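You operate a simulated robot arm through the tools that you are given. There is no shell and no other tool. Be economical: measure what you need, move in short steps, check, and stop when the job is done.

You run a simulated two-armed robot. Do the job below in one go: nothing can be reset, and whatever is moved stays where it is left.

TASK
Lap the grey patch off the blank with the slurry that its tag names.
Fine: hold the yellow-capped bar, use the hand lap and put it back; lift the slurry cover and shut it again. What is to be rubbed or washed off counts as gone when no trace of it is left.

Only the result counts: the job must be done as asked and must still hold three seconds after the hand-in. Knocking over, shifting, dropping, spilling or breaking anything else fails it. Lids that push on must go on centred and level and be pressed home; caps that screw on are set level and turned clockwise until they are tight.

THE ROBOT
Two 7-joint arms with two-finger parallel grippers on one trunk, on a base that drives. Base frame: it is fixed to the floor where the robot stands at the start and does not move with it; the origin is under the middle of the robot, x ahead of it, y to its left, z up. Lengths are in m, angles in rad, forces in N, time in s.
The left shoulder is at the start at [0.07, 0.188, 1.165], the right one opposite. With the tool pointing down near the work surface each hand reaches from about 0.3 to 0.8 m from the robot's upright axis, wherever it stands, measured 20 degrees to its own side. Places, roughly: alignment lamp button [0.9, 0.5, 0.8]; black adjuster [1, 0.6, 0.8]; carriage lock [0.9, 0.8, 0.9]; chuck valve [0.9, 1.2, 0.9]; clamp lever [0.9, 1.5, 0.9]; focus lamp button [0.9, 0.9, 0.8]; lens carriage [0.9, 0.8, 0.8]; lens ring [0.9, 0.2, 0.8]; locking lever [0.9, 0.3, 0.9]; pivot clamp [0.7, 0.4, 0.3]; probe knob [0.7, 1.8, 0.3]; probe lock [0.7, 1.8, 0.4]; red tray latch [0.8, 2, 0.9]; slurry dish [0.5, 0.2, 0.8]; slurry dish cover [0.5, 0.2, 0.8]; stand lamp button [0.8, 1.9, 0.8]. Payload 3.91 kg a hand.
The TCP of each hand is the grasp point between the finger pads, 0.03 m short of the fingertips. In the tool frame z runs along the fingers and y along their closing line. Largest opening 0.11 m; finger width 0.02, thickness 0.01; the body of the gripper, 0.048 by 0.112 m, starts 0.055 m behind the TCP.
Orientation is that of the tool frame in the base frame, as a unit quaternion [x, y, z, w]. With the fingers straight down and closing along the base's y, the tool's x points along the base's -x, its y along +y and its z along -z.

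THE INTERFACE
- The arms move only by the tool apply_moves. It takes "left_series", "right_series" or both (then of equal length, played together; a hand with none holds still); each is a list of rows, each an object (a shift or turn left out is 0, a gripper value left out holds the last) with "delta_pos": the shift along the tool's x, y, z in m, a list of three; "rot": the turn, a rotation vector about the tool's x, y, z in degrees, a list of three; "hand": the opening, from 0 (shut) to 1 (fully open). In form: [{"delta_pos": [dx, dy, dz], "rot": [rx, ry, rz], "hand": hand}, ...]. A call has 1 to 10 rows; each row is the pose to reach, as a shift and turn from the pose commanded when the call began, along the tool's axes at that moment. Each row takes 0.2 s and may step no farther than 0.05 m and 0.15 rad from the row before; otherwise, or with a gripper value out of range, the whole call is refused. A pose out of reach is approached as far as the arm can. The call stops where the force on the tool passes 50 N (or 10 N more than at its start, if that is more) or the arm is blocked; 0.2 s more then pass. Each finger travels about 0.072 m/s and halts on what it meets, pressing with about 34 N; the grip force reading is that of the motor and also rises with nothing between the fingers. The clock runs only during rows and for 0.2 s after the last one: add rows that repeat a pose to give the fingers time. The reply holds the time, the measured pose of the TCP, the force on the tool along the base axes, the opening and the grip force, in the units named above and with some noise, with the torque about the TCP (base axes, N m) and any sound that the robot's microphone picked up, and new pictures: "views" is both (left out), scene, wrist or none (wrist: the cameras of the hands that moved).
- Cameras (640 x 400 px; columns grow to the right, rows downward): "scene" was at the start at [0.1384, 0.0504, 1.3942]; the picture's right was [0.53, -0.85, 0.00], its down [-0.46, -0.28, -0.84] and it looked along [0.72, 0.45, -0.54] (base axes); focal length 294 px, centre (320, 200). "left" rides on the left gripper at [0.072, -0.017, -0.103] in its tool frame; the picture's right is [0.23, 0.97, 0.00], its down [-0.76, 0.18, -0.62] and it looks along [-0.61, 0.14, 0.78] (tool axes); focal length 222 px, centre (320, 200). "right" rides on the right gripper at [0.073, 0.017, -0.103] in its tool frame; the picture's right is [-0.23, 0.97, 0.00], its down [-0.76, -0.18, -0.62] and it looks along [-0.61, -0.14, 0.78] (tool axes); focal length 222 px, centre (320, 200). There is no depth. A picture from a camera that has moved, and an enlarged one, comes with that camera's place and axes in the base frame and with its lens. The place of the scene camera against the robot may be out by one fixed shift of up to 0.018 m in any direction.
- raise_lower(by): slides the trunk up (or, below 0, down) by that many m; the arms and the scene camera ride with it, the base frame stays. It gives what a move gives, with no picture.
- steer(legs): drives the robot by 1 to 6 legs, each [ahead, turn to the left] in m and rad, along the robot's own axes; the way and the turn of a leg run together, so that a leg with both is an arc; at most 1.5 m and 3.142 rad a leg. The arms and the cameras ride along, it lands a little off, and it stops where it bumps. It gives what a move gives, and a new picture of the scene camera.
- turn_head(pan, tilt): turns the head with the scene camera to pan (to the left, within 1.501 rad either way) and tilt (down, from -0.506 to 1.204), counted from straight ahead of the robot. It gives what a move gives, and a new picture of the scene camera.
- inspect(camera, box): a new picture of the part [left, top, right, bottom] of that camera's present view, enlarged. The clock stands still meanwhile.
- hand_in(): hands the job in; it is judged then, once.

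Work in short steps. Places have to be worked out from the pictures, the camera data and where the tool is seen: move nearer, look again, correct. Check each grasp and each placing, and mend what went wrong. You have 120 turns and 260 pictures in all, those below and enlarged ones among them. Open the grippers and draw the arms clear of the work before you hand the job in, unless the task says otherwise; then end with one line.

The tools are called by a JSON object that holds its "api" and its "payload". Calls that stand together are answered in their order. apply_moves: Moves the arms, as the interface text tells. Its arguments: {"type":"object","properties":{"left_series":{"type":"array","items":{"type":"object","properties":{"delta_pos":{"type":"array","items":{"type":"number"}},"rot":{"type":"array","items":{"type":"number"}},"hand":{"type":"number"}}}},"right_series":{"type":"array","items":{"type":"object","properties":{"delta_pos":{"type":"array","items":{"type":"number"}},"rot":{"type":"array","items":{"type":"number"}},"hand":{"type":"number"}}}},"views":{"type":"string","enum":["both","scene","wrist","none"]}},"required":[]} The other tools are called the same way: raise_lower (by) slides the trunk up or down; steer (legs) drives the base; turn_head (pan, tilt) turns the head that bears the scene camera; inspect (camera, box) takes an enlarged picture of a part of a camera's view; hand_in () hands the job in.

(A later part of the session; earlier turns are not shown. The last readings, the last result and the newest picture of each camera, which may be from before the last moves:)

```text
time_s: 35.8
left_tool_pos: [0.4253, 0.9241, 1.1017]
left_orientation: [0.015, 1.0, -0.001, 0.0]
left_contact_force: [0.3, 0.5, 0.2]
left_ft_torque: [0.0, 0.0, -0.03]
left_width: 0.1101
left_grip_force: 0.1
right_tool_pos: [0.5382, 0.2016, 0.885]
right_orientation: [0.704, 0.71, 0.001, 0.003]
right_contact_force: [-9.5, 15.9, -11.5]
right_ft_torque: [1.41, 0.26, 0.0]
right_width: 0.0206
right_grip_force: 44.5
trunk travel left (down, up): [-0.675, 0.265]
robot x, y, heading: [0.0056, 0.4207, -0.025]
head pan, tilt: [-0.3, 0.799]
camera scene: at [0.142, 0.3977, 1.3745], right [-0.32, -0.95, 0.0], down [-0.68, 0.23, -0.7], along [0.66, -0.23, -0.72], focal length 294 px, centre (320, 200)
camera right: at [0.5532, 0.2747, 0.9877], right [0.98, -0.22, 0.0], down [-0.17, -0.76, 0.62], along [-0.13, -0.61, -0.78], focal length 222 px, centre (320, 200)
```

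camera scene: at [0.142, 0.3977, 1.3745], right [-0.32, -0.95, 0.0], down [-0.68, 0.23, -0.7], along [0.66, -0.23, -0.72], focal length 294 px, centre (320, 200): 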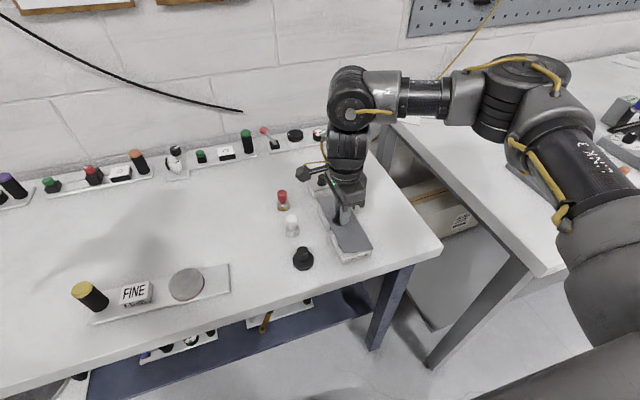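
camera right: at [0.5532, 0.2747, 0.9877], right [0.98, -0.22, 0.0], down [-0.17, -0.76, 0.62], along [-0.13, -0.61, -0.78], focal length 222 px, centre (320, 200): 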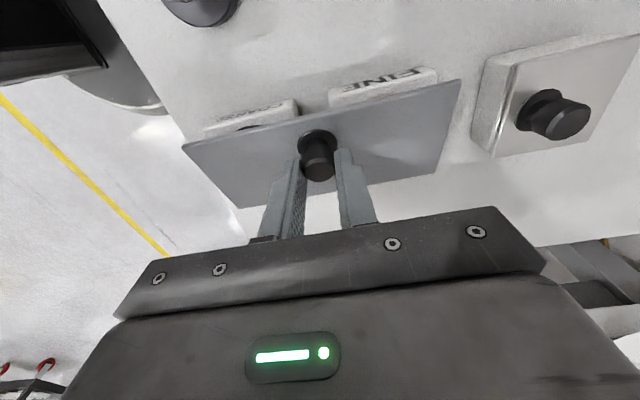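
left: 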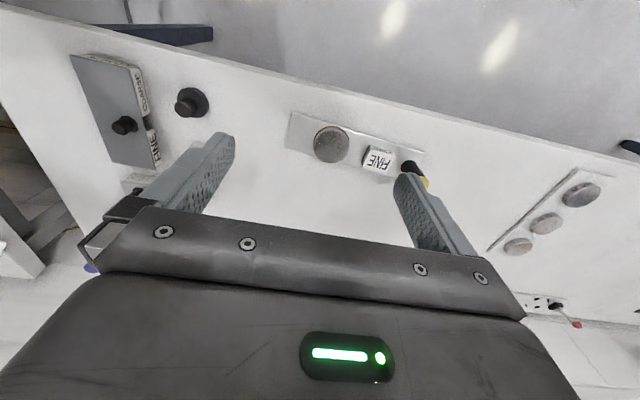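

The cover is swinging open. I'll continue along the arc, now also tilting the hand about base x so the knob isn't forced to slip in the pads.

{"api": "apply_moves", "payload": {"right_series": [{"delta_pos": [-0.0073, 0, -0.0053], "rot": [0, 6, 0]}, {"delta_pos": [-0.0152, 0, -0.0096], "rot": [0, 12, 0]}, {"delta_pos": [-0.0248, 0, -0.0125], "rot": [0, 18, 0]}, {"delta_pos": [-0.0346, 0, -0.0142], "rot": [0, 24, 0]}, {"delta_pos": [-0.0448, 0, -0.0146], "rot": [0, 30, 0]}, {"delta_pos": [-0.0547, 0, -0.0147], "rot": [0, 36, 0]}]}}

```text
time_s: 37.2
left_tool_pos: [0.4252, 0.9254, 1.1028]
left_orientation: [0.015, 1.0, -0.001, 0.0]
left_contact_force: [0.4, 0.3, 0.1]
left_ft_torque: [0.01, 0.0, 0.02]
left_width: 0.1099
left_grip_force: 0.0
right_tool_pos: [0.5392, 0.1495, 0.9037]
right_orientation: [0.668, 0.677, 0.223, -0.216]
right_contact_force: [-0.7, 19.2, 16.0]
right_ft_torque: [1.44, 0.04, 0.02]
right_width: 0.0208
right_grip_force: 45.2
trunk travel left (down, up): [-0.675, 0.265]
robot x, y, heading: [0.0049, 0.4206, -0.027]
head pan, tilt: [-0.3, 0.799]
camera scene: at [0.1406, 0.3991, 1.3751], right [-0.32, -0.95, 0.0], down [-0.68, 0.23, -0.7], along [0.66, -0.23, -0.72], focal length 294 px, centre (320, 200)
camera right: at [0.553, 0.1464, 1.0281], right [0.98, -0.18, -0.12], down [-0.17, -0.98, 0.05], along [-0.13, -0.03, -0.99], focal length 222 px, centre (320, 200)
```

scene: 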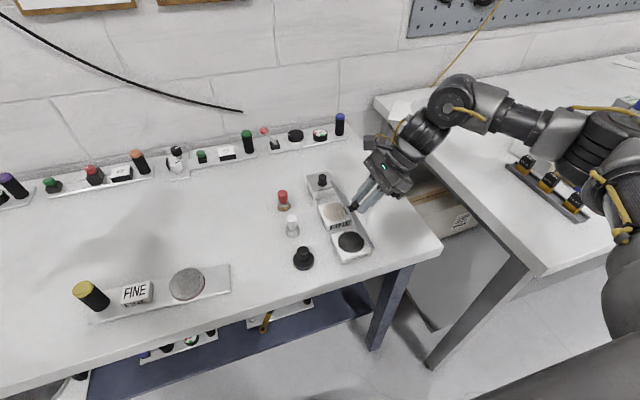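
right: 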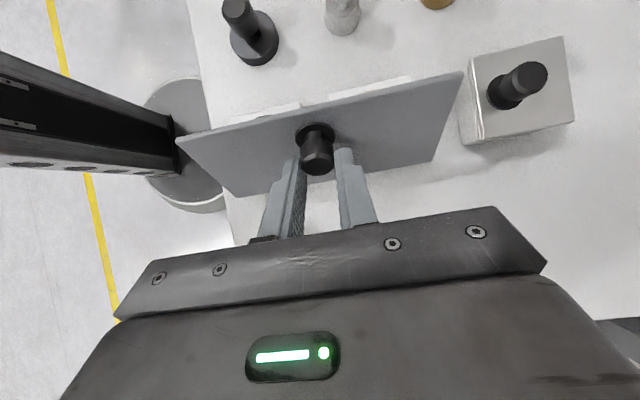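

The cover is about 66° open, and both wells are visible: black = coarse, beige = fine at far x. I'll continue past vertical.

{"api": "apply_moves", "payload": {"right_series": [{"delta_pos": [-0.0039, 0, -0.0054], "rot": [0, 6, 0]}, {"delta_pos": [-0.0133, 0, -0.0088], "rot": [0, 12, 0]}, {"delta_pos": [-0.0235, 0, -0.011], "rot": [0, 18, 0]}, {"delta_pos": [-0.0336, 0, -0.0117], "rot": [0, 24, 0]}]}}

```text
time_s: 38.2
left_tool_pos: [0.4262, 0.9251, 1.1017]
left_orientation: [0.015, 1.0, -0.001, 0.0]
left_contact_force: [-0.1, 0.2, 0.4]
left_ft_torque: [0.02, 0.01, 0.0]
left_width: 0.1101
left_grip_force: 0.2
right_tool_pos: [0.5393, 0.1132, 0.8913]
right_orientation: [0.608, 0.616, 0.355, -0.352]
right_contact_force: [5.3, 10.7, 17.2]
right_ft_torque: [1.41, 0.11, 0.1]
right_width: 0.0204
right_grip_force: 44.8
trunk travel left (down, up): [-0.675, 0.265]
robot x, y, heading: [0.0069, 0.4244, -0.029]
head pan, tilt: [-0.3, 0.799]
camera scene: at [0.1419, 0.3982, 1.3747], right [-0.32, -0.95, 0.0], down [-0.68, 0.23, -0.7], along [0.66, -0.23, -0.72], focal length 294 px, centre (320, 200)
camera right: at [0.5542, 0.0605, 1.0042], right [0.98, -0.11, -0.19], down [-0.17, -0.92, -0.35], along [-0.14, 0.37, -0.92], focal length 222 px, centre (320, 200)
```

scene: 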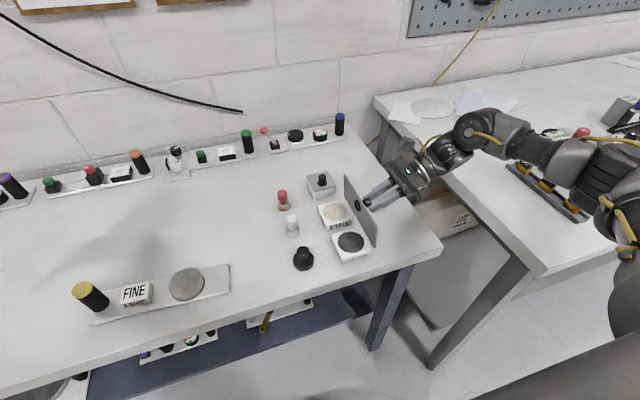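
right: 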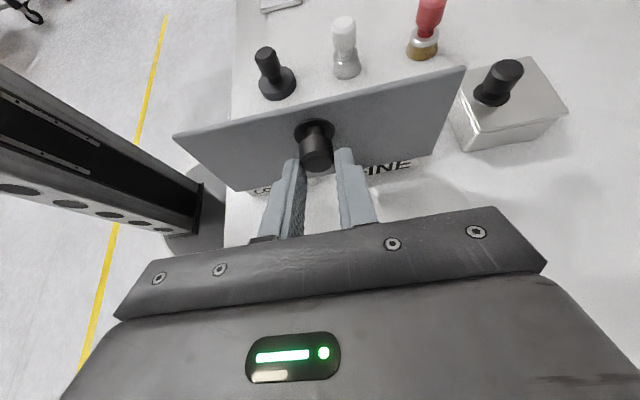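

Around vertical now. Two more arc steps beyond vertical, so that it stays open.

{"api": "apply_moves", "payload": {"right_series": [{"delta_pos": [-0.0097, 0, -0.0036], "rot": [0, 6, 0]}, {"delta_pos": [-0.0198, 0, -0.006], "rot": [0, 12, 0]}, {"delta_pos": [-0.0198, 0, -0.006], "rot": [0, 12, 0]}], "views": "none"}}

{"api": "inspect", "payload": {"camera": "scene", "box": [290, 140, 430, 280]}}

```text
time_s: 39.0
left_tool_pos: [0.4243, 0.924, 1.1017]
left_orientation: [0.015, 1.0, -0.001, 0.001]
left_contact_force: [0.5, 0.8, 0.3]
left_ft_torque: [0.01, 0.01, -0.01]
left_width: 0.11
left_grip_force: 0.0
right_tool_pos: [0.5383, 0.0977, 0.8772]
right_orientation: [0.569, 0.576, 0.417, -0.414]
right_contact_force: [6.5, 2.4, 21.1]
right_ft_torque: [1.24, 0.0, -0.32]
right_width: 0.0203
right_grip_force: 45.5
trunk travel left (down, up): [-0.675, 0.265]
robot x, y, heading: [0.0053, 0.4203, -0.029]
head pan, tilt: [-0.3, 0.799]
```

```text
2.86 times, centred on (360, 210) of scene
camera zoom: at [0.1411, 0.3979, 1.3747], right [-0.32, -0.95, 0.0], down [-0.68, 0.23, -0.7], along [0.66, -0.23, -0.72], focal length 841 px, centre (206, 171)
```

zoom: 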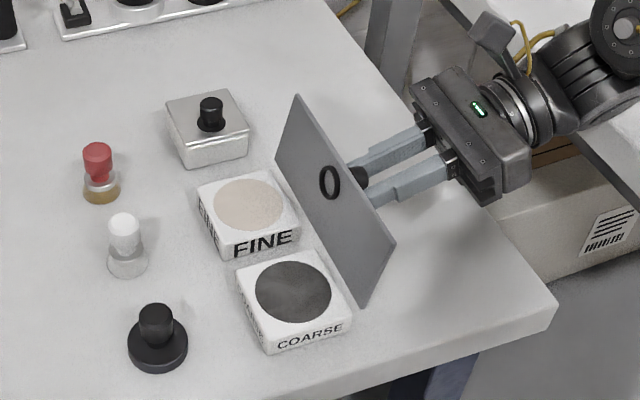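

The wells are exposed: FINE is the far one. I'll open the fingers and see whether the cover stays.

{"api": "apply_moves", "payload": {"right_series": [{"hand": 0.15}, {"hand": 0.35}, {"hand": 0.5}, {"hand": 0.5}], "views": "none"}}

{"api": "inspect", "payload": {"camera": "scene", "box": [290, 140, 430, 280]}}

```text
time_s: 40.0
left_tool_pos: [0.4256, 0.9237, 1.1016]
left_orientation: [0.015, 1.0, 0.0, 0.001]
left_contact_force: [-0.6, 0.4, -0.3]
left_ft_torque: [0.04, -0.03, -0.02]
left_width: 0.1098
left_grip_force: 0.2
right_tool_pos: [0.5392, 0.0965, 0.8739]
right_orientation: [0.569, 0.576, 0.415, -0.415]
right_contact_force: [0.7, 0.4, 0.1]
right_ft_torque: [0.02, 0.01, 0.03]
right_width: 0.0552
right_grip_force: 0.0
trunk travel left (down, up): [-0.675, 0.265]
robot x, y, heading: [0.0048, 0.4221, -0.032]
head pan, tilt: [-0.3, 0.799]
```

```text
2.86 times, centred on (360, 210) of scene
camera zoom: at [0.1427, 0.3959, 1.3744], right [-0.32, -0.95, 0.0], down [-0.68, 0.23, -0.7], along [0.66, -0.23, -0.72], focal length 841 px, centre (206, 171)
```

zoom: 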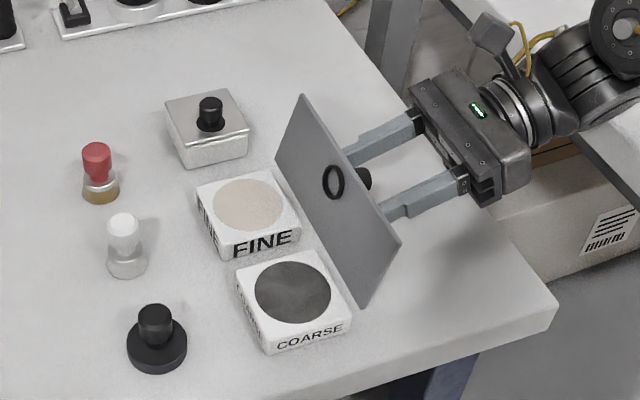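

The cover stays open. I'll back the hand out along its axis, rise, and untilt.

{"api": "apply_moves", "payload": {"right_series": [{"delta_pos": [0, 0, -0.03]}, {"delta_pos": [0, 0, -0.06]}, {"delta_pos": [0.04, 0, -0.073], "rot": [0, -8, 0]}, {"delta_pos": [0.08, 0, -0.086], "rot": [0, -16, 0]}, {"delta_pos": [0.12, 0, -0.099], "rot": [0, -24, 0]}, {"delta_pos": [0.14, 0, -0.099], "rot": [0, -32, 0]}, {"delta_pos": [0.14, 0, -0.099], "rot": [0, -40, 0]}, {"delta_pos": [0.14, 0, -0.099], "rot": [0, -48, 0]}, {"delta_pos": [0.14, 0, -0.099], "rot": [0, -56, 0]}, {"delta_pos": [0.14, 0, -0.099], "rot": [0, -64, 0]}], "views": "scene"}}

```text
time_s: 42.2
left_tool_pos: [0.4255, 0.9242, 1.1003]
left_orientation: [0.016, 1.0, -0.001, 0.0]
left_contact_force: [-0.3, 0.2, -0.2]
left_ft_torque: [0.0, 0.02, 0.03]
left_width: 0.1099
left_grip_force: 0.0
right_tool_pos: [0.5402, 0.047, 1.0398]
right_orientation: [0.703, 0.708, 0.05, -0.045]
right_contact_force: [0.4, 0.6, -0.4]
right_ft_torque: [-0.03, 0.01, 0.03]
right_width: 0.0551
right_grip_force: 0.0
trunk travel left (down, up): [-0.675, 0.265]
robot x, y, heading: [0.0016, 0.42, -0.033]
head pan, tilt: [-0.3, 0.799]
camera scene: at [0.1425, 0.3979, 1.3745], right [-0.32, -0.95, 0.0], down [-0.68, 0.23, -0.7], along [0.66, -0.23, -0.72], focal length 294 px, centre (320, 200)
```

scene: 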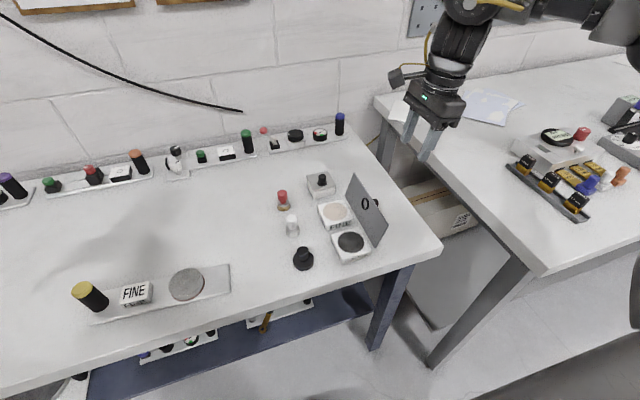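

Now I'll move the right hand over the hand lap (≈(0.49, 0.31)), and the left hand toward the yellow-capped bar (≈(0.527, 0.726)), for a look.

{"api": "apply_moves", "payload": {"right_series": [{"delta_pos": [0.03, -0.007, 0.01], "rot": [0, -4, 0]}, {"delta_pos": [0.075, -0.014, 0.02], "rot": [0, -8, 0]}, {"delta_pos": [0.12, -0.023, 0.035], "rot": [0, -8, 0]}, {"delta_pos": [0.165, -0.032, 0.045], "rot": [0, -8, 0]}, {"delta_pos": [0.21, -0.041, 0.06], "rot": [0, -8, 0]}, {"delta_pos": [0.255, -0.05, 0.075], "rot": [0, -8, 0]}, {"delta_pos": [0.255, -0.05, 0.075], "rot": [0, -8, 0]}], "left_series": [{"delta_pos": [-0.013, -0.024, 0.017]}, {"delta_pos": [-0.026, -0.048, 0.034]}, {"delta_pos": [-0.039, -0.072, 0.05]}, {"delta_pos": [-0.052, -0.095, 0.067]}, {"delta_pos": [-0.065, -0.118, 0.084]}, {"delta_pos": [-0.079, -0.142, 0.1]}, {"delta_pos": [-0.079, -0.142, 0.1]}]}}

```text
time_s: 43.8
left_tool_pos: [0.5002, 0.7809, 1.0023]
left_orientation: [0.014, 1.0, 0.0, 0.001]
left_contact_force: [-0.5, 1.3, 0.9]
left_ft_torque: [0.02, 0.01, -0.02]
left_width: 0.1098
left_grip_force: 0.1
right_tool_pos: [0.4862, 0.3108, 1.0007]
right_orientation: [0.704, 0.71, 0.003, 0.003]
right_contact_force: [0.3, -0.2, -0.2]
right_ft_torque: [0.0, -0.03, -0.01]
right_width: 0.0551
right_grip_force: 0.1
trunk travel left (down, up): [-0.675, 0.265]
robot x, y, heading: [0.0041, 0.4213, -0.03]
head pan, tilt: [-0.3, 0.799]
camera scene: at [0.1413, 0.3956, 1.3746], right [-0.32, -0.95, 0.0], down [-0.68, 0.23, -0.7], along [0.66, -0.23, -0.72], focal length 294 px, centre (320, 200)
camera right: at [0.5006, 0.3839, 1.1027], right [0.98, -0.22, 0.01], down [-0.18, -0.76, 0.62], along [-0.13, -0.61, -0.78], focal length 222 px, centre (320, 200)
camera left: at [0.4256, 0.7657, 1.1046], right [-0.2, 0.98, 0.0], down [0.77, 0.16, 0.62], along [0.61, 0.12, -0.78], focal length 222 px, centre (320, 200)
```

scene: 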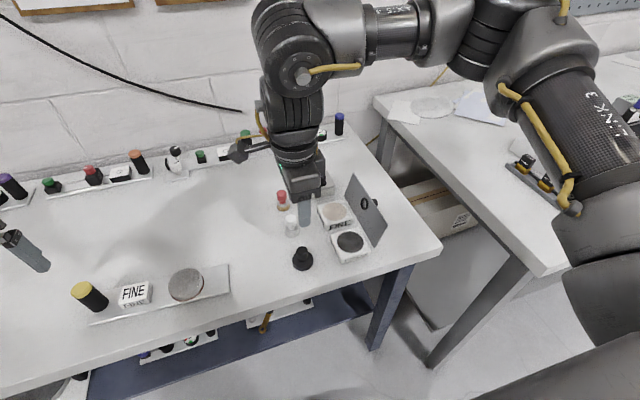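
right: 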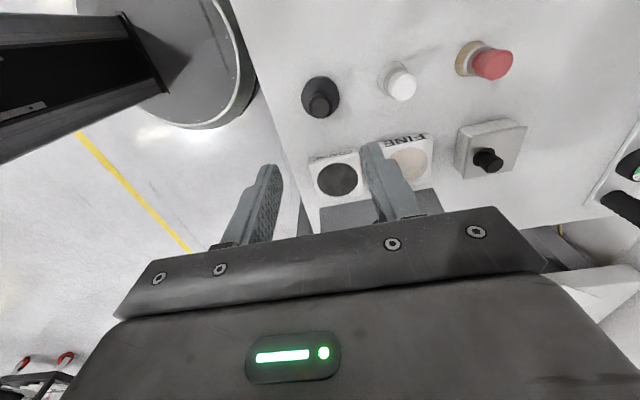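
left: 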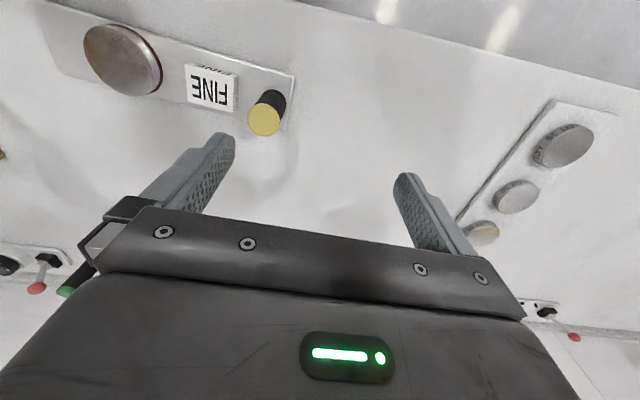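

Estimates: lap at (0.49, 0.311), bar at (0.512, 0.722). I'll bring both hands lower, directly above them.

{"api": "apply_moves", "payload": {"right_series": [{"delta_pos": [0, 0.002, 0.03]}, {"delta_pos": [0, 0.004, 0.06]}, {"delta_pos": [0, 0.004, 0.09]}, {"delta_pos": [0, 0.004, 0.09]}], "left_series": [{"delta_pos": [-0.007, -0.03, 0.015]}, {"delta_pos": [-0.014, -0.059, 0.03]}, {"delta_pos": [-0.014, -0.059, 0.06]}, {"delta_pos": [-0.014, -0.059, 0.06]}]}}

```text
time_s: 44.8
left_tool_pos: [0.5137, 0.7176, 0.9414]
left_orientation: [0.015, 1.0, 0.0, 0.0]
left_contact_force: [-0.1, -0.3, -0.6]
left_ft_torque: [0.01, 0.02, 0.01]
left_width: 0.11
left_grip_force: 0.0
right_tool_pos: [0.4949, 0.3095, 0.9086]
right_orientation: [0.705, 0.709, 0.003, 0.002]
right_contact_force: [-0.1, -0.5, -0.2]
right_ft_torque: [-0.01, -0.03, 0.02]
right_width: 0.0551
right_grip_force: 0.0
trunk travel left (down, up): [-0.675, 0.265]
robot x, y, heading: [0.0006, 0.4221, -0.03]
head pan, tilt: [-0.3, 0.799]
camera scene: at [0.1416, 0.3956, 1.3746], right [-0.32, -0.95, 0.0], down [-0.68, 0.23, -0.7], along [0.66, -0.23, -0.72], focal length 294 px, centre (320, 200)
camera right: at [0.5082, 0.3812, 1.0116], right [0.98, -0.22, 0.01], down [-0.18, -0.76, 0.62], along [-0.13, -0.61, -0.78], focal length 222 px, centre (320, 200)
camera left: at [0.4392, 0.7036, 1.0443], right [-0.2, 0.98, 0.0], down [0.77, 0.15, 0.62], along [0.61, 0.12, -0.78], focal length 222 px, centre (320, 200)
```

scene: 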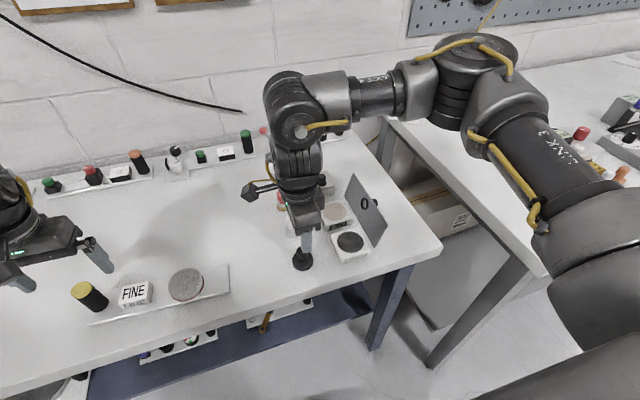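
right: 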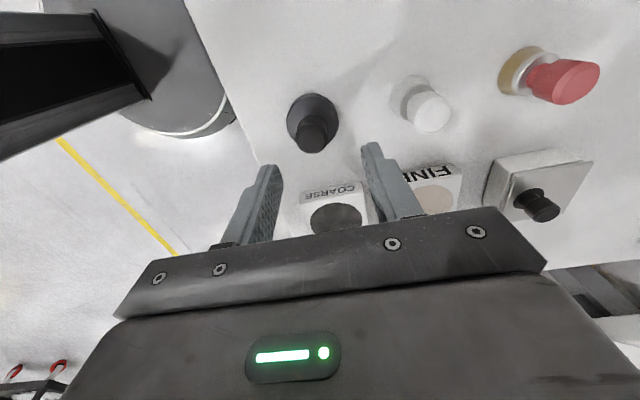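
left: 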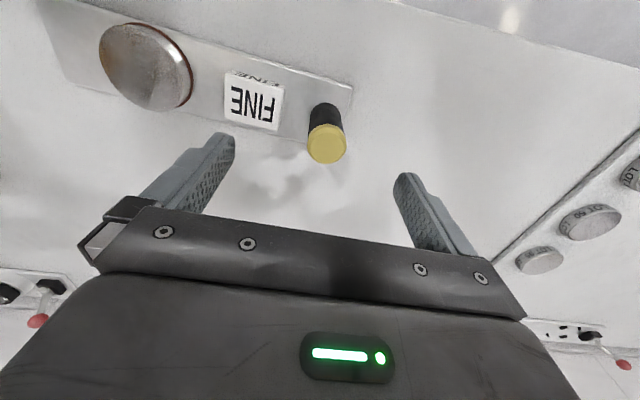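

Refined: lap at (0.4875, 0.311), bar at (0.508, 0.723) with its top at z≈0.889. I'll lower further, watching both.

{"api": "apply_moves", "payload": {"right_series": [{"delta_pos": [0.002, -0.007, 0.01]}, {"delta_pos": [0.002, -0.007, 0.02]}, {"delta_pos": [0.002, -0.007, 0.026]}, {"delta_pos": [0.002, -0.007, 0.026]}], "left_series": [{"delta_pos": [0.006, 0.005, 0.0], "hand": 0.6}, {"delta_pos": [0.006, 0.005, 0.0], "hand": 0.6}, {"delta_pos": [0.006, 0.005, 0.025], "hand": 0.6}, {"delta_pos": [0.006, 0.005, 0.05], "hand": 0.6}]}}

```text
time_s: 45.8
left_tool_pos: [0.508, 0.7259, 0.8913]
left_orientation: [0.015, 1.0, 0.0, 0.0]
left_contact_force: [0.6, -0.1, 0.6]
left_ft_torque: [-0.01, -0.01, 0.02]
left_width: 0.0663
left_grip_force: 0.1
right_tool_pos: [0.4862, 0.3114, 0.884]
right_orientation: [0.704, 0.71, 0.001, 0.003]
right_contact_force: [0.3, 0.5, -0.2]
right_ft_torque: [0.02, -0.02, -0.03]
right_width: 0.0549
right_grip_force: 0.0
trunk travel left (down, up): [-0.675, 0.265]
robot x, y, heading: [0.0002, 0.4231, -0.028]
head pan, tilt: [-0.3, 0.799]
camera scene: at [0.1429, 0.3971, 1.3745], right [-0.32, -0.95, 0.0], down [-0.68, 0.23, -0.7], along [0.66, -0.23, -0.72], focal length 294 px, centre (320, 200)
camera right: at [0.5007, 0.3837, 0.986], right [0.98, -0.22, 0.01], down [-0.18, -0.76, 0.62], along [-0.13, -0.61, -0.78], focal length 222 px, centre (320, 200)
camera left: at [0.4329, 0.7114, 0.9949], right [-0.2, 0.98, 0.0], down [0.77, 0.16, 0.62], along [0.61, 0.12, -0.78], focal length 222 px, centre (320, 200)
```

scene: 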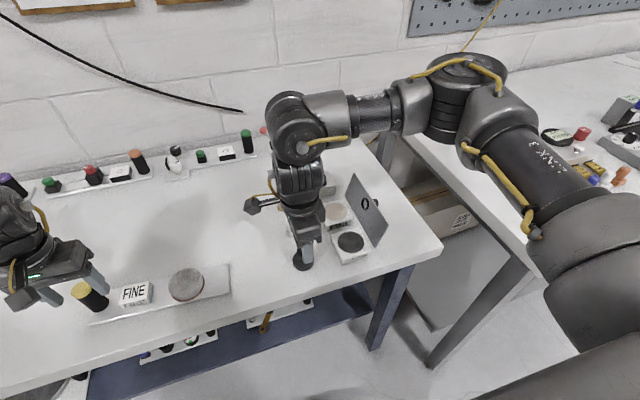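
right: 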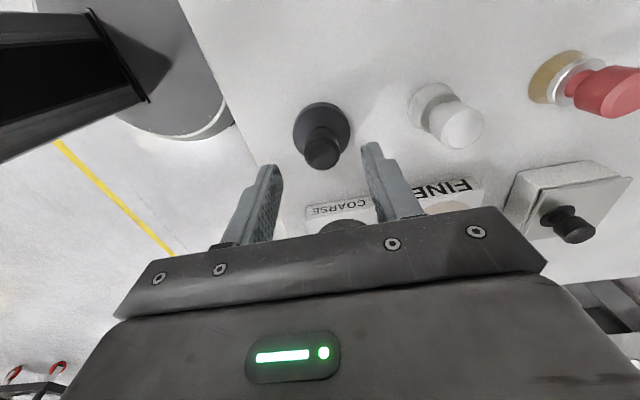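
left: 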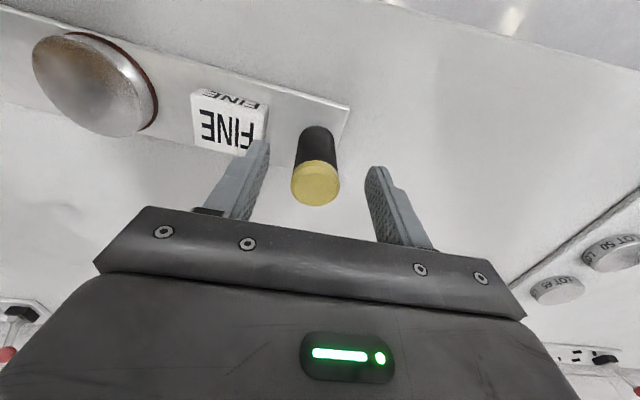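

Aligned. I'll lower both to grasp height: left to z≈0.866, right to z≈0.848.

{"api": "apply_moves", "payload": {"right_series": [{"delta_pos": [0.002, 0.001, 0.012]}, {"delta_pos": [0.002, 0.001, 0.024]}, {"delta_pos": [0.002, 0.001, 0.036]}, {"delta_pos": [0.002, 0.001, 0.036]}], "left_series": [{"delta_pos": [0, -0.003, 0.008]}, {"delta_pos": [0, -0.003, 0.016]}, {"delta_pos": [0, -0.003, 0.025]}, {"delta_pos": [0, -0.003, 0.025]}], "views": "wrist"}}

```text
time_s: 46.8
left_tool_pos: [0.5077, 0.7213, 0.8664]
left_orientation: [0.015, 1.0, 0.0, 0.0]
left_contact_force: [-1.0, 0.5, 0.4]
left_ft_torque: [-0.01, -0.03, 0.0]
left_width: 0.0657
left_grip_force: 0.0
right_tool_pos: [0.4872, 0.3131, 0.8469]
right_orientation: [0.704, 0.71, 0.002, 0.003]
right_contact_force: [-0.3, -0.4, 0.1]
right_ft_torque: [0.01, -0.01, -0.01]
right_width: 0.0552
right_grip_force: 0.1
trunk travel left (down, up): [-0.675, 0.265]
robot x, y, heading: [0.0033, 0.422, -0.028]
head pan, tilt: [-0.3, 0.799]
camera right: at [0.5019, 0.386, 0.9501], right [0.98, -0.22, 0.01], down [-0.18, -0.76, 0.62], along [-0.13, -0.61, -0.78], focal length 222 px, centre (320, 200)
camera left: at [0.4328, 0.7068, 0.9696], right [-0.2, 0.98, 0.0], down [0.77, 0.16, 0.62], along [0.61, 0.12, -0.78], focal length 222 px, centre (320, 200)
```

right: 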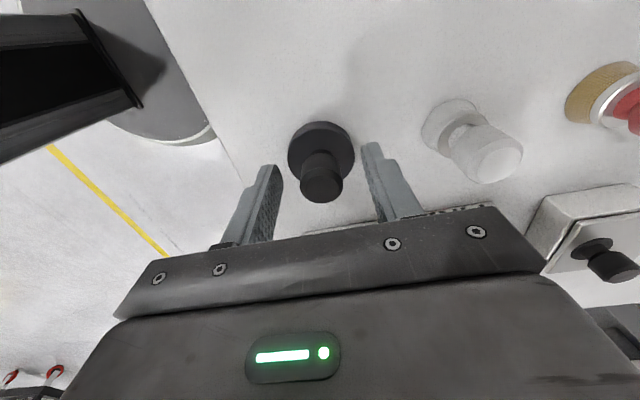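
left: 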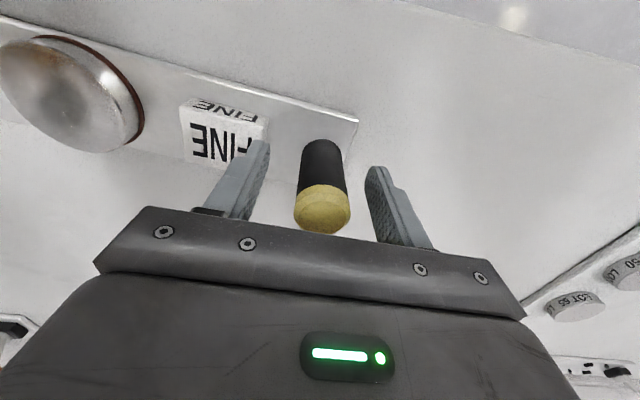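

Both are aligned. I'll lower the right 8 mm more, and close both hands.

{"api": "apply_moves", "payload": {"right_series": [{"delta_pos": [0, 0, 0.004]}, {"delta_pos": [0, 0, 0.008]}, {"delta_pos": [0, 0, 0.008], "hand": 0.25}, {"delta_pos": [0, 0, 0.008], "hand": 0}, {"delta_pos": [0, 0, 0.008], "hand": 0}, {"delta_pos": [0, 0, 0.008], "hand": 0}, {"delta_pos": [0, 0, 0.008], "hand": 0}], "left_series": [{"hand": 0.5}, {"hand": 0.4}, {"hand": 0.3}, {"hand": 0.2}, {"hand": 0}, {"hand": 0}, {"hand": 0}], "views": "wrist"}}

```text
time_s: 48.4
left_tool_pos: [0.5076, 0.7199, 0.8666]
left_orientation: [0.014, 1.0, 0.0, 0.0]
left_contact_force: [-0.6, 1.0, 0.6]
left_ft_torque: [0.63, -0.03, 0.02]
left_width: 0.0315
left_grip_force: 34.1
right_tool_pos: [0.4886, 0.3135, 0.8395]
right_orientation: [0.705, 0.709, 0.002, 0.003]
right_contact_force: [0.5, 1.6, 1.1]
right_ft_torque: [0.04, 0.09, -0.01]
right_width: 0.0469
right_grip_force: 34.6
trunk travel left (down, up): [-0.675, 0.265]
robot x, y, heading: [0.0033, 0.4235, -0.029]
head pan, tilt: [-0.3, 0.799]
camera right: at [0.5031, 0.3859, 0.9414], right [0.98, -0.22, 0.01], down [-0.18, -0.76, 0.62], along [-0.13, -0.61, -0.78], focal length 222 px, centre (320, 200)
camera left: at [0.4328, 0.7069, 0.9695], right [-0.2, 0.98, 0.0], down [0.77, 0.16, 0.62], along [0.61, 0.12, -0.78], focal length 222 px, centre (320, 200)
```

right: 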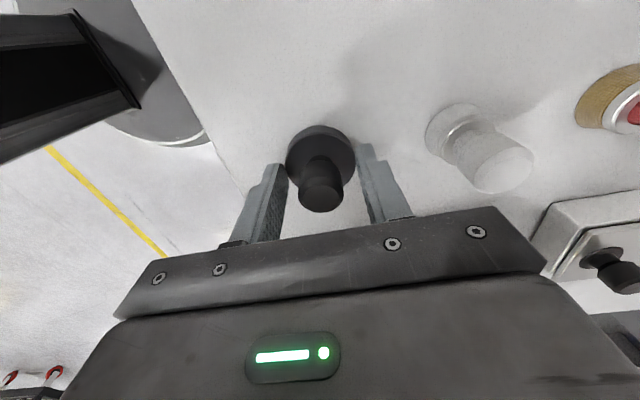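
left: 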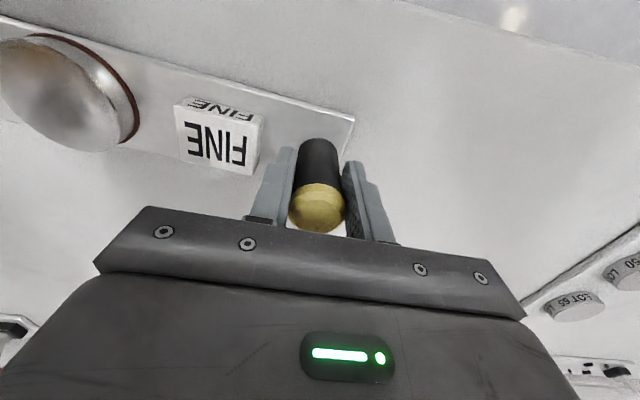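

Left holds the bar (31.5 mm). The right fingertips caught the lap's disc (47 mm) instead of the knob; I'll open, rise 12 mm and close on the knob.

{"api": "apply_moves", "payload": {"right_series": [{"hand": 0.5}, {"hand": 0.5}, {"delta_pos": [0, 0, -0.012]}, {"delta_pos": [0, 0, -0.012], "hand": 0.2}, {"delta_pos": [0, 0, -0.012], "hand": 0}, {"delta_pos": [0, 0, -0.012], "hand": 0}, {"delta_pos": [0, 0, -0.012], "hand": 0}, {"delta_pos": [0, 0, -0.012], "hand": 0}], "views": "wrist"}}

```text
time_s: 50.2
left_tool_pos: [0.5073, 0.7212, 0.8668]
left_orientation: [0.014, 1.0, -0.001, 0.0]
left_contact_force: [0.3, 0.7, 0.5]
left_ft_torque: [0.67, -0.08, -0.01]
left_width: 0.0316
left_grip_force: 34.0
right_tool_pos: [0.4871, 0.3135, 0.8522]
right_orientation: [0.705, 0.709, 0.001, 0.004]
right_contact_force: [-1.5, -0.4, 3.9]
right_ft_torque: [-0.06, 0.2, 0.04]
right_width: 0.0249
right_grip_force: 34.4
trunk travel left (down, up): [-0.675, 0.265]
robot x, y, heading: [0.0008, 0.4194, -0.032]
head pan, tilt: [-0.3, 0.799]
camera right: at [0.5024, 0.3863, 0.9543], right [0.98, -0.22, 0.01], down [-0.18, -0.76, 0.62], along [-0.13, -0.61, -0.78], focal length 222 px, centre (320, 200)
```

right: 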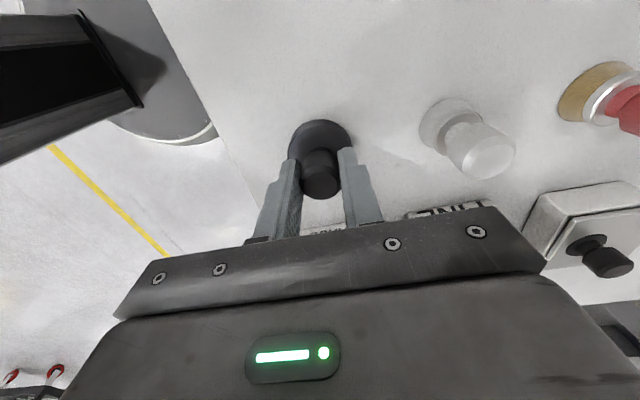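

Knob gripped (25 mm). Rest pose of the lap: TCP (0.487, 0.3135, 0.852). I'll lift it 7 cm.

{"api": "apply_moves", "payload": {"right_series": [{"delta_pos": [0, 0, -0.01]}, {"delta_pos": [0, 0, -0.03]}, {"delta_pos": [0, 0, -0.05]}, {"delta_pos": [0, 0, -0.07]}, {"delta_pos": [0, 0, -0.07]}]}}

{"api": "inspect", "payload": {"camera": "scene", "box": [250, 160, 400, 290]}}

```text
time_s: 51.4
left_tool_pos: [0.5078, 0.7199, 0.8664]
left_orientation: [0.015, 1.0, -0.001, 0.0]
left_contact_force: [-0.5, 0.2, 0.1]
left_ft_torque: [0.61, -0.05, 0.02]
left_width: 0.0316
left_grip_force: 34.7
right_tool_pos: [0.4884, 0.3121, 0.9243]
right_orientation: [0.705, 0.709, 0.001, 0.003]
right_contact_force: [0.7, -0.7, -1.6]
right_ft_torque: [-0.01, -0.05, 0.06]
right_width: 0.0249
right_grip_force: 33.8
trunk travel left (down, up): [-0.675, 0.265]
robot x, y, heading: [0.0029, 0.4231, -0.029]
head pan, tilt: [-0.3, 0.799]
camera scene: at [0.1426, 0.3963, 1.3744], right [-0.32, -0.95, 0.0], down [-0.68, 0.23, -0.7], along [0.66, -0.23, -0.72], focal length 294 px, centre (320, 200)
camera right: at [0.5018, 0.3852, 1.0263], right [0.98, -0.22, 0.01], down [-0.18, -0.76, 0.62], along [-0.13, -0.61, -0.78], focal length 222 px, centre (320, 200)
```

scene: 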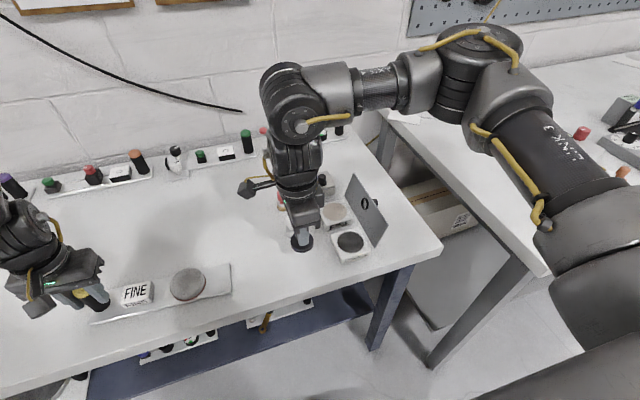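
right: 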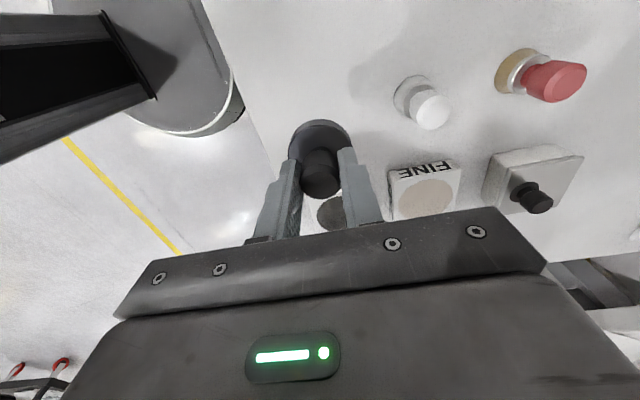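

```text
3.08 times, centred on (325, 225) of scene
camera zoom: at [0.1426, 0.3963, 1.3744], right [-0.32, -0.95, 0.0], down [-0.68, 0.23, -0.7], along [0.66, -0.23, -0.72], focal length 905 px, centre (305, 123)
```

zoom: 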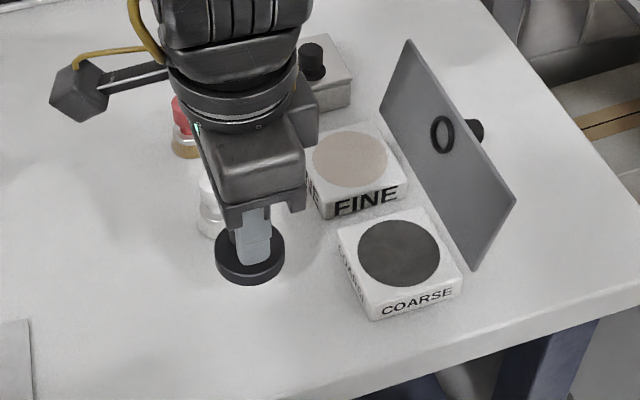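

Lap in hand. FINE well centre is about (0.592, 0.197). I'll raise higher, to clear the white post, and move above the FINE well.

{"api": "apply_moves", "payload": {"right_series": [{"delta_pos": [0, 0, -0.025]}, {"delta_pos": [0, 0, -0.05]}, {"delta_pos": [-0.02, 0.018, -0.05]}, {"delta_pos": [-0.04, 0.036, -0.05]}, {"delta_pos": [-0.06, 0.054, -0.05]}, {"delta_pos": [-0.08, 0.072, -0.05]}, {"delta_pos": [-0.1, 0.09, -0.05]}, {"delta_pos": [-0.116, 0.105, -0.05]}, {"delta_pos": [-0.116, 0.105, -0.05]}]}}

{"api": "inspect", "payload": {"camera": "scene", "box": [250, 160, 400, 290]}}

```text
time_s: 53.4
left_tool_pos: [0.5076, 0.7214, 0.8671]
left_orientation: [0.015, 1.0, 0.0, 0.0]
left_contact_force: [-0.1, -1.2, 0.1]
left_ft_torque: [0.48, -0.02, 0.01]
left_width: 0.0316
left_grip_force: 34.7
right_tool_pos: [0.5932, 0.198, 0.9731]
right_orientation: [0.705, 0.71, 0.001, 0.002]
right_contact_force: [0.1, 0.5, -1.7]
right_ft_torque: [0.02, -0.02, 0.0]
right_width: 0.0249
right_grip_force: 34.1
trunk travel left (down, up): [-0.675, 0.265]
robot x, y, heading: [0.0042, 0.4202, -0.028]
head pan, tilt: [-0.3, 0.799]
camera scene: at [0.1428, 0.3961, 1.3744], right [-0.32, -0.95, 0.0], down [-0.68, 0.23, -0.7], along [0.66, -0.23, -0.72], focal length 294 px, centre (320, 200)
camera right: at [0.6079, 0.2699, 1.0745], right [0.98, -0.22, 0.01], down [-0.18, -0.76, 0.62], along [-0.13, -0.61, -0.78], focal length 222 px, centre (320, 200)
```

scene: 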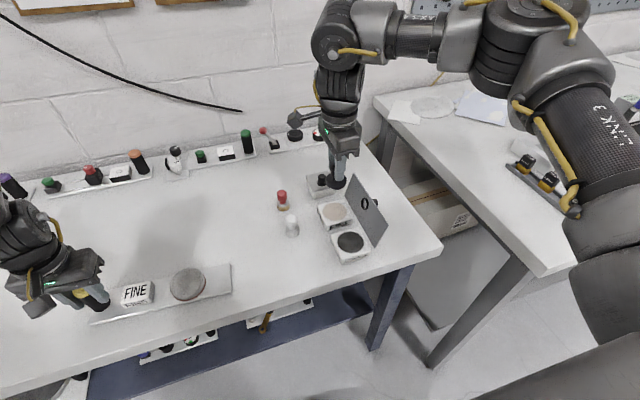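
right: 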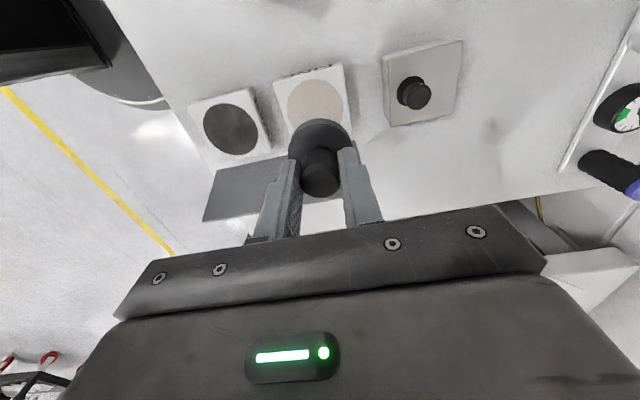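

```text
3.08 times, centred on (325, 225) of scene
camera zoom: at [0.1428, 0.3961, 1.3744], right [-0.32, -0.95, 0.0], down [-0.68, 0.23, -0.7], along [0.66, -0.23, -0.72], focal length 905 px, centre (305, 123)
```

zoom: 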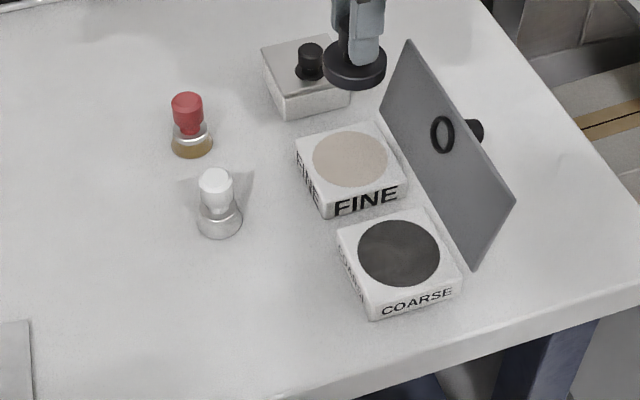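

Well centre is about (0.592, 0.202). I'll correct by a few mm and descend to just above it, then look.

{"api": "apply_moves", "payload": {"right_series": [{"delta_pos": [0.003, -0.001, 0.025]}, {"delta_pos": [0.003, -0.001, 0.05]}, {"delta_pos": [0.003, -0.001, 0.065]}, {"delta_pos": [0.003, -0.001, 0.065]}], "views": "wrist"}}

{"api": "inspect", "payload": {"camera": "scene", "box": [290, 160, 400, 260]}}

```text
time_s: 54.4
left_tool_pos: [0.5075, 0.721, 0.8655]
left_orientation: [0.015, 1.0, 0.0, 0.001]
left_contact_force: [0.7, 2.2, 3.1]
left_ft_torque: [-0.34, 0.17, 0.04]
left_width: 0.0315
left_grip_force: 34.3
right_tool_pos: [0.5912, 0.2025, 0.9071]
right_orientation: [0.705, 0.709, 0.002, 0.003]
right_contact_force: [-0.1, 0.3, -2.4]
right_ft_torque: [0.01, 0.0, -0.02]
right_width: 0.0247
right_grip_force: 33.4
trunk travel left (down, up): [-0.675, 0.265]
robot x, y, heading: [0.0036, 0.422, -0.028]
head pan, tilt: [-0.3, 0.799]
camera right: at [0.6073, 0.2753, 1.0099], right [0.98, -0.22, 0.01], down [-0.18, -0.76, 0.62], along [-0.13, -0.61, -0.78], focal length 222 px, centre (320, 200)
```

right: 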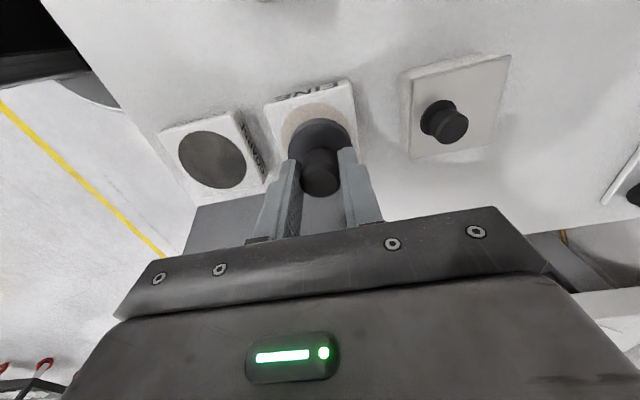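

```text
4.00 times, centred on (345, 210) of scene
camera zoom: at [0.1426, 0.3963, 1.3745], right [-0.32, -0.95, 0.0], down [-0.68, 0.23, -0.7], along [0.66, -0.23, -0.72], focal length 1177 px, centre (220, 160)
```

zoom: 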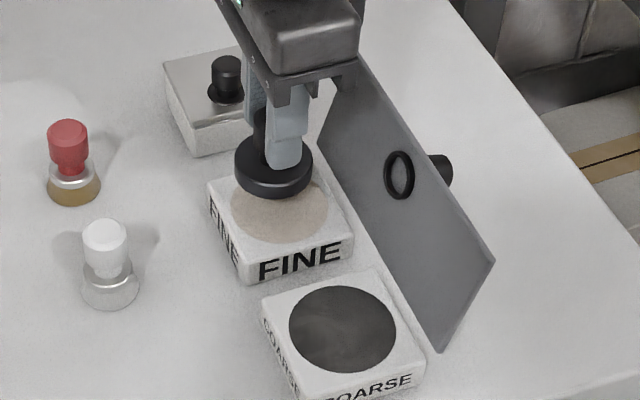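

Centred over FINE. I'll descend gently toward contact with the slurry.

{"api": "apply_moves", "payload": {"right_series": [{"delta_pos": [0, 0, 0.01]}, {"delta_pos": [0, 0, 0.018]}, {"delta_pos": [0, 0, 0.022]}, {"delta_pos": [0, 0, 0.024]}], "views": "none"}}

{"api": "inspect", "payload": {"camera": "scene", "box": [290, 160, 400, 260]}}

```text
time_s: 55.4
left_tool_pos: [0.5082, 0.7206, 0.8659]
left_orientation: [0.015, 1.0, 0.0, 0.001]
left_contact_force: [-0.4, 2.3, 1.6]
left_ft_torque: [-0.34, 0.08, 0.05]
left_width: 0.0319
left_grip_force: 33.7
right_tool_pos: [0.5925, 0.2002, 0.8847]
right_orientation: [0.704, 0.71, 0.001, 0.001]
right_contact_force: [0.7, 0.8, -1.5]
right_ft_torque: [-0.01, 0.01, 0.03]
right_width: 0.0248
right_grip_force: 33.8
trunk travel left (down, up): [-0.675, 0.265]
robot x, y, heading: [0.0039, 0.4226, -0.026]
head pan, tilt: [-0.3, 0.799]
```

```text
4.00 times, centred on (345, 210) of scene
camera zoom: at [0.1426, 0.3963, 1.3745], right [-0.32, -0.95, 0.0], down [-0.68, 0.23, -0.7], along [0.66, -0.23, -0.72], focal length 1177 px, centre (220, 160)
```

zoom: 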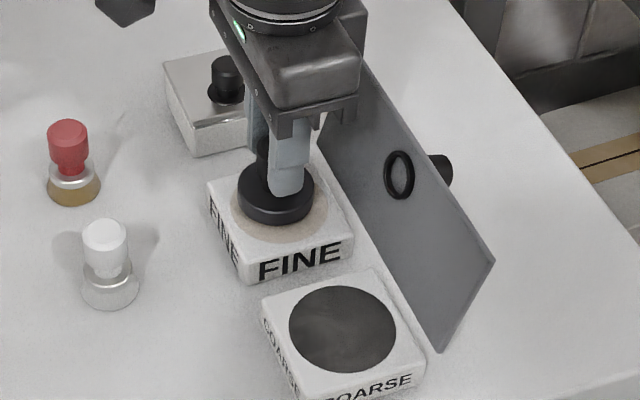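

Close, no contact yet. I continue down in 2 mm steps.

{"api": "apply_moves", "payload": {"right_series": [{"delta_pos": [0.001, 0, 0.002]}, {"delta_pos": [0.001, 0, 0.004]}, {"delta_pos": [0.001, 0, 0.006]}], "views": "none"}}

{"api": "inspect", "payload": {"camera": "scene", "box": [290, 160, 400, 260]}}

```text
time_s: 56.2
left_tool_pos: [0.5071, 0.7207, 0.8657]
left_orientation: [0.016, 1.0, 0.0, -0.001]
left_contact_force: [0.3, -0.7, 0.3]
left_ft_torque: [0.56, -0.05, -0.03]
left_width: 0.0312
left_grip_force: 33.3
right_tool_pos: [0.5905, 0.2008, 0.8789]
right_orientation: [0.704, 0.71, 0.003, 0.003]
right_contact_force: [1.0, -3.8, 11.3]
right_ft_torque: [-0.18, 0.23, 0.06]
right_width: 0.0249
right_grip_force: 33.7
trunk travel left (down, up): [-0.675, 0.265]
robot x, y, heading: [0.0037, 0.4226, -0.029]
head pan, tilt: [-0.3, 0.799]
```

```text
4.00 times, centred on (345, 210) of scene
camera zoom: at [0.1418, 0.3967, 1.3747], right [-0.32, -0.95, 0.0], down [-0.68, 0.23, -0.7], along [0.66, -0.23, -0.72], focal length 1177 px, centre (220, 160)
```

zoom: 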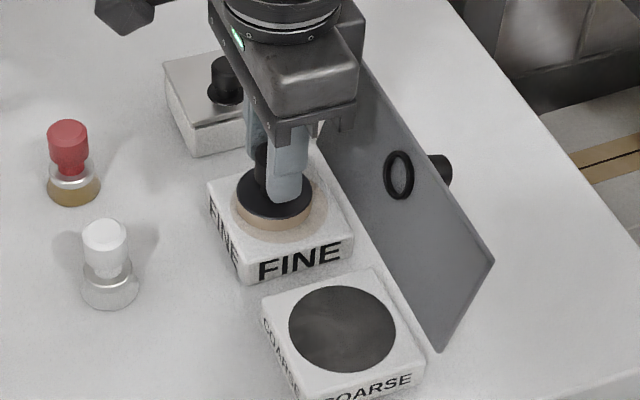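

The lap is charged with fine slurry (its rim turned beige). I'll lift, and carry it toward the blank (≈(0.505, 0.557)).

{"api": "apply_moves", "payload": {"right_series": [{"delta_pos": [0, 0, -0.03]}, {"delta_pos": [0, 0, -0.07]}, {"delta_pos": [0.02, -0.01, -0.1]}, {"delta_pos": [0.06, -0.03, -0.1]}, {"delta_pos": [0.1, -0.04, -0.1]}, {"delta_pos": [0.14, -0.05, -0.1]}, {"delta_pos": [0.18, -0.06, -0.1]}, {"delta_pos": [0.22, -0.07, -0.1]}, {"delta_pos": [0.26, -0.08, -0.1]}, {"delta_pos": [0.26, -0.08, -0.1]}]}}

```text
time_s: 58.4
left_tool_pos: [0.5071, 0.7212, 0.8665]
left_orientation: [0.015, 1.0, 0.0, 0.0]
left_contact_force: [-0.4, -1.7, -0.2]
left_ft_torque: [0.52, -0.01, 0.0]
left_width: 0.0316
left_grip_force: 34.8
right_tool_pos: [0.5113, 0.4596, 0.9761]
right_orientation: [0.705, 0.709, 0.002, 0.002]
right_contact_force: [-0.1, 0.6, -1.8]
right_ft_torque: [0.02, 0.02, -0.01]
right_width: 0.025
right_grip_force: 34.2
trunk travel left (down, up): [-0.675, 0.265]
robot x, y, heading: [0.0037, 0.4249, -0.029]
head pan, tilt: [-0.3, 0.799]
camera scene: at [0.1429, 0.3958, 1.3744], right [-0.32, -0.95, 0.0], down [-0.68, 0.23, -0.7], along [0.66, -0.23, -0.72], focal length 294 px, centre (320, 200)
camera right: at [0.5269, 0.5325, 1.0779], right [0.98, -0.22, 0.01], down [-0.18, -0.76, 0.62], along [-0.13, -0.61, -0.78], focal length 222 px, centre (320, 200)
```

scene: 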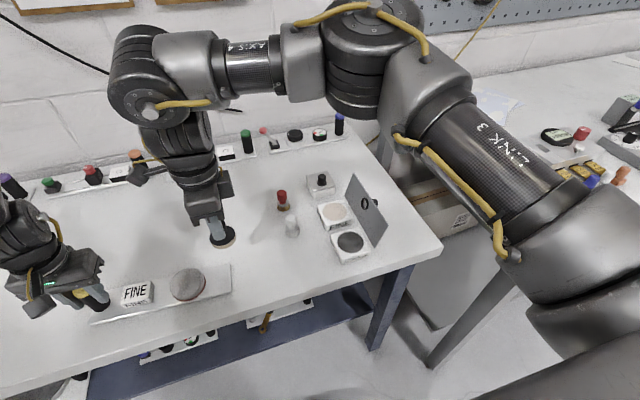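
right: 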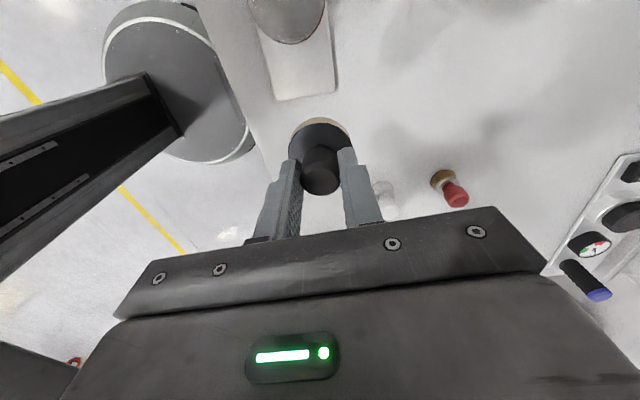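

Reach is fine so far. I'll zoom in on the blank to see the patch before going over it.

{"api": "inspect", "payload": {"camera": "scene", "box": [140, 250, 240, 320]}}

{"api": "inspect", "payload": {"camera": "left", "box": [0, 10, 180, 180]}}

```text
5.71 times, centred on (190, 285) of scene
camera zoom: at [0.1429, 0.3958, 1.3744], right [-0.32, -0.95, 0.0], down [-0.68, 0.23, -0.7], along [0.66, -0.23, -0.72], focal length 1681 px, centre (1063, -286)
```

zoom: 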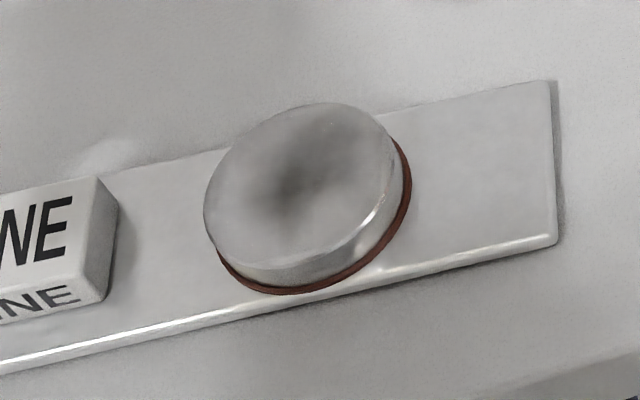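

```text
2.35 times, centred on (90, 95) of left
camera zoom: at [0.4332, 0.7065, 0.9696], right [-0.2, 0.98, 0.0], down [0.77, 0.16, 0.62], along [0.61, 0.12, -0.78], focal length 523 px, centre (861, 447)
```

zoom: 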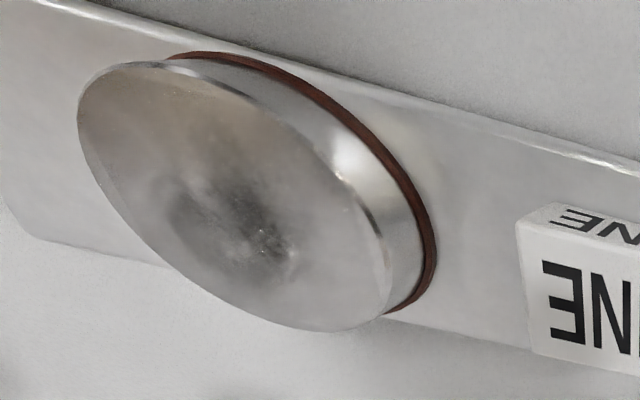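

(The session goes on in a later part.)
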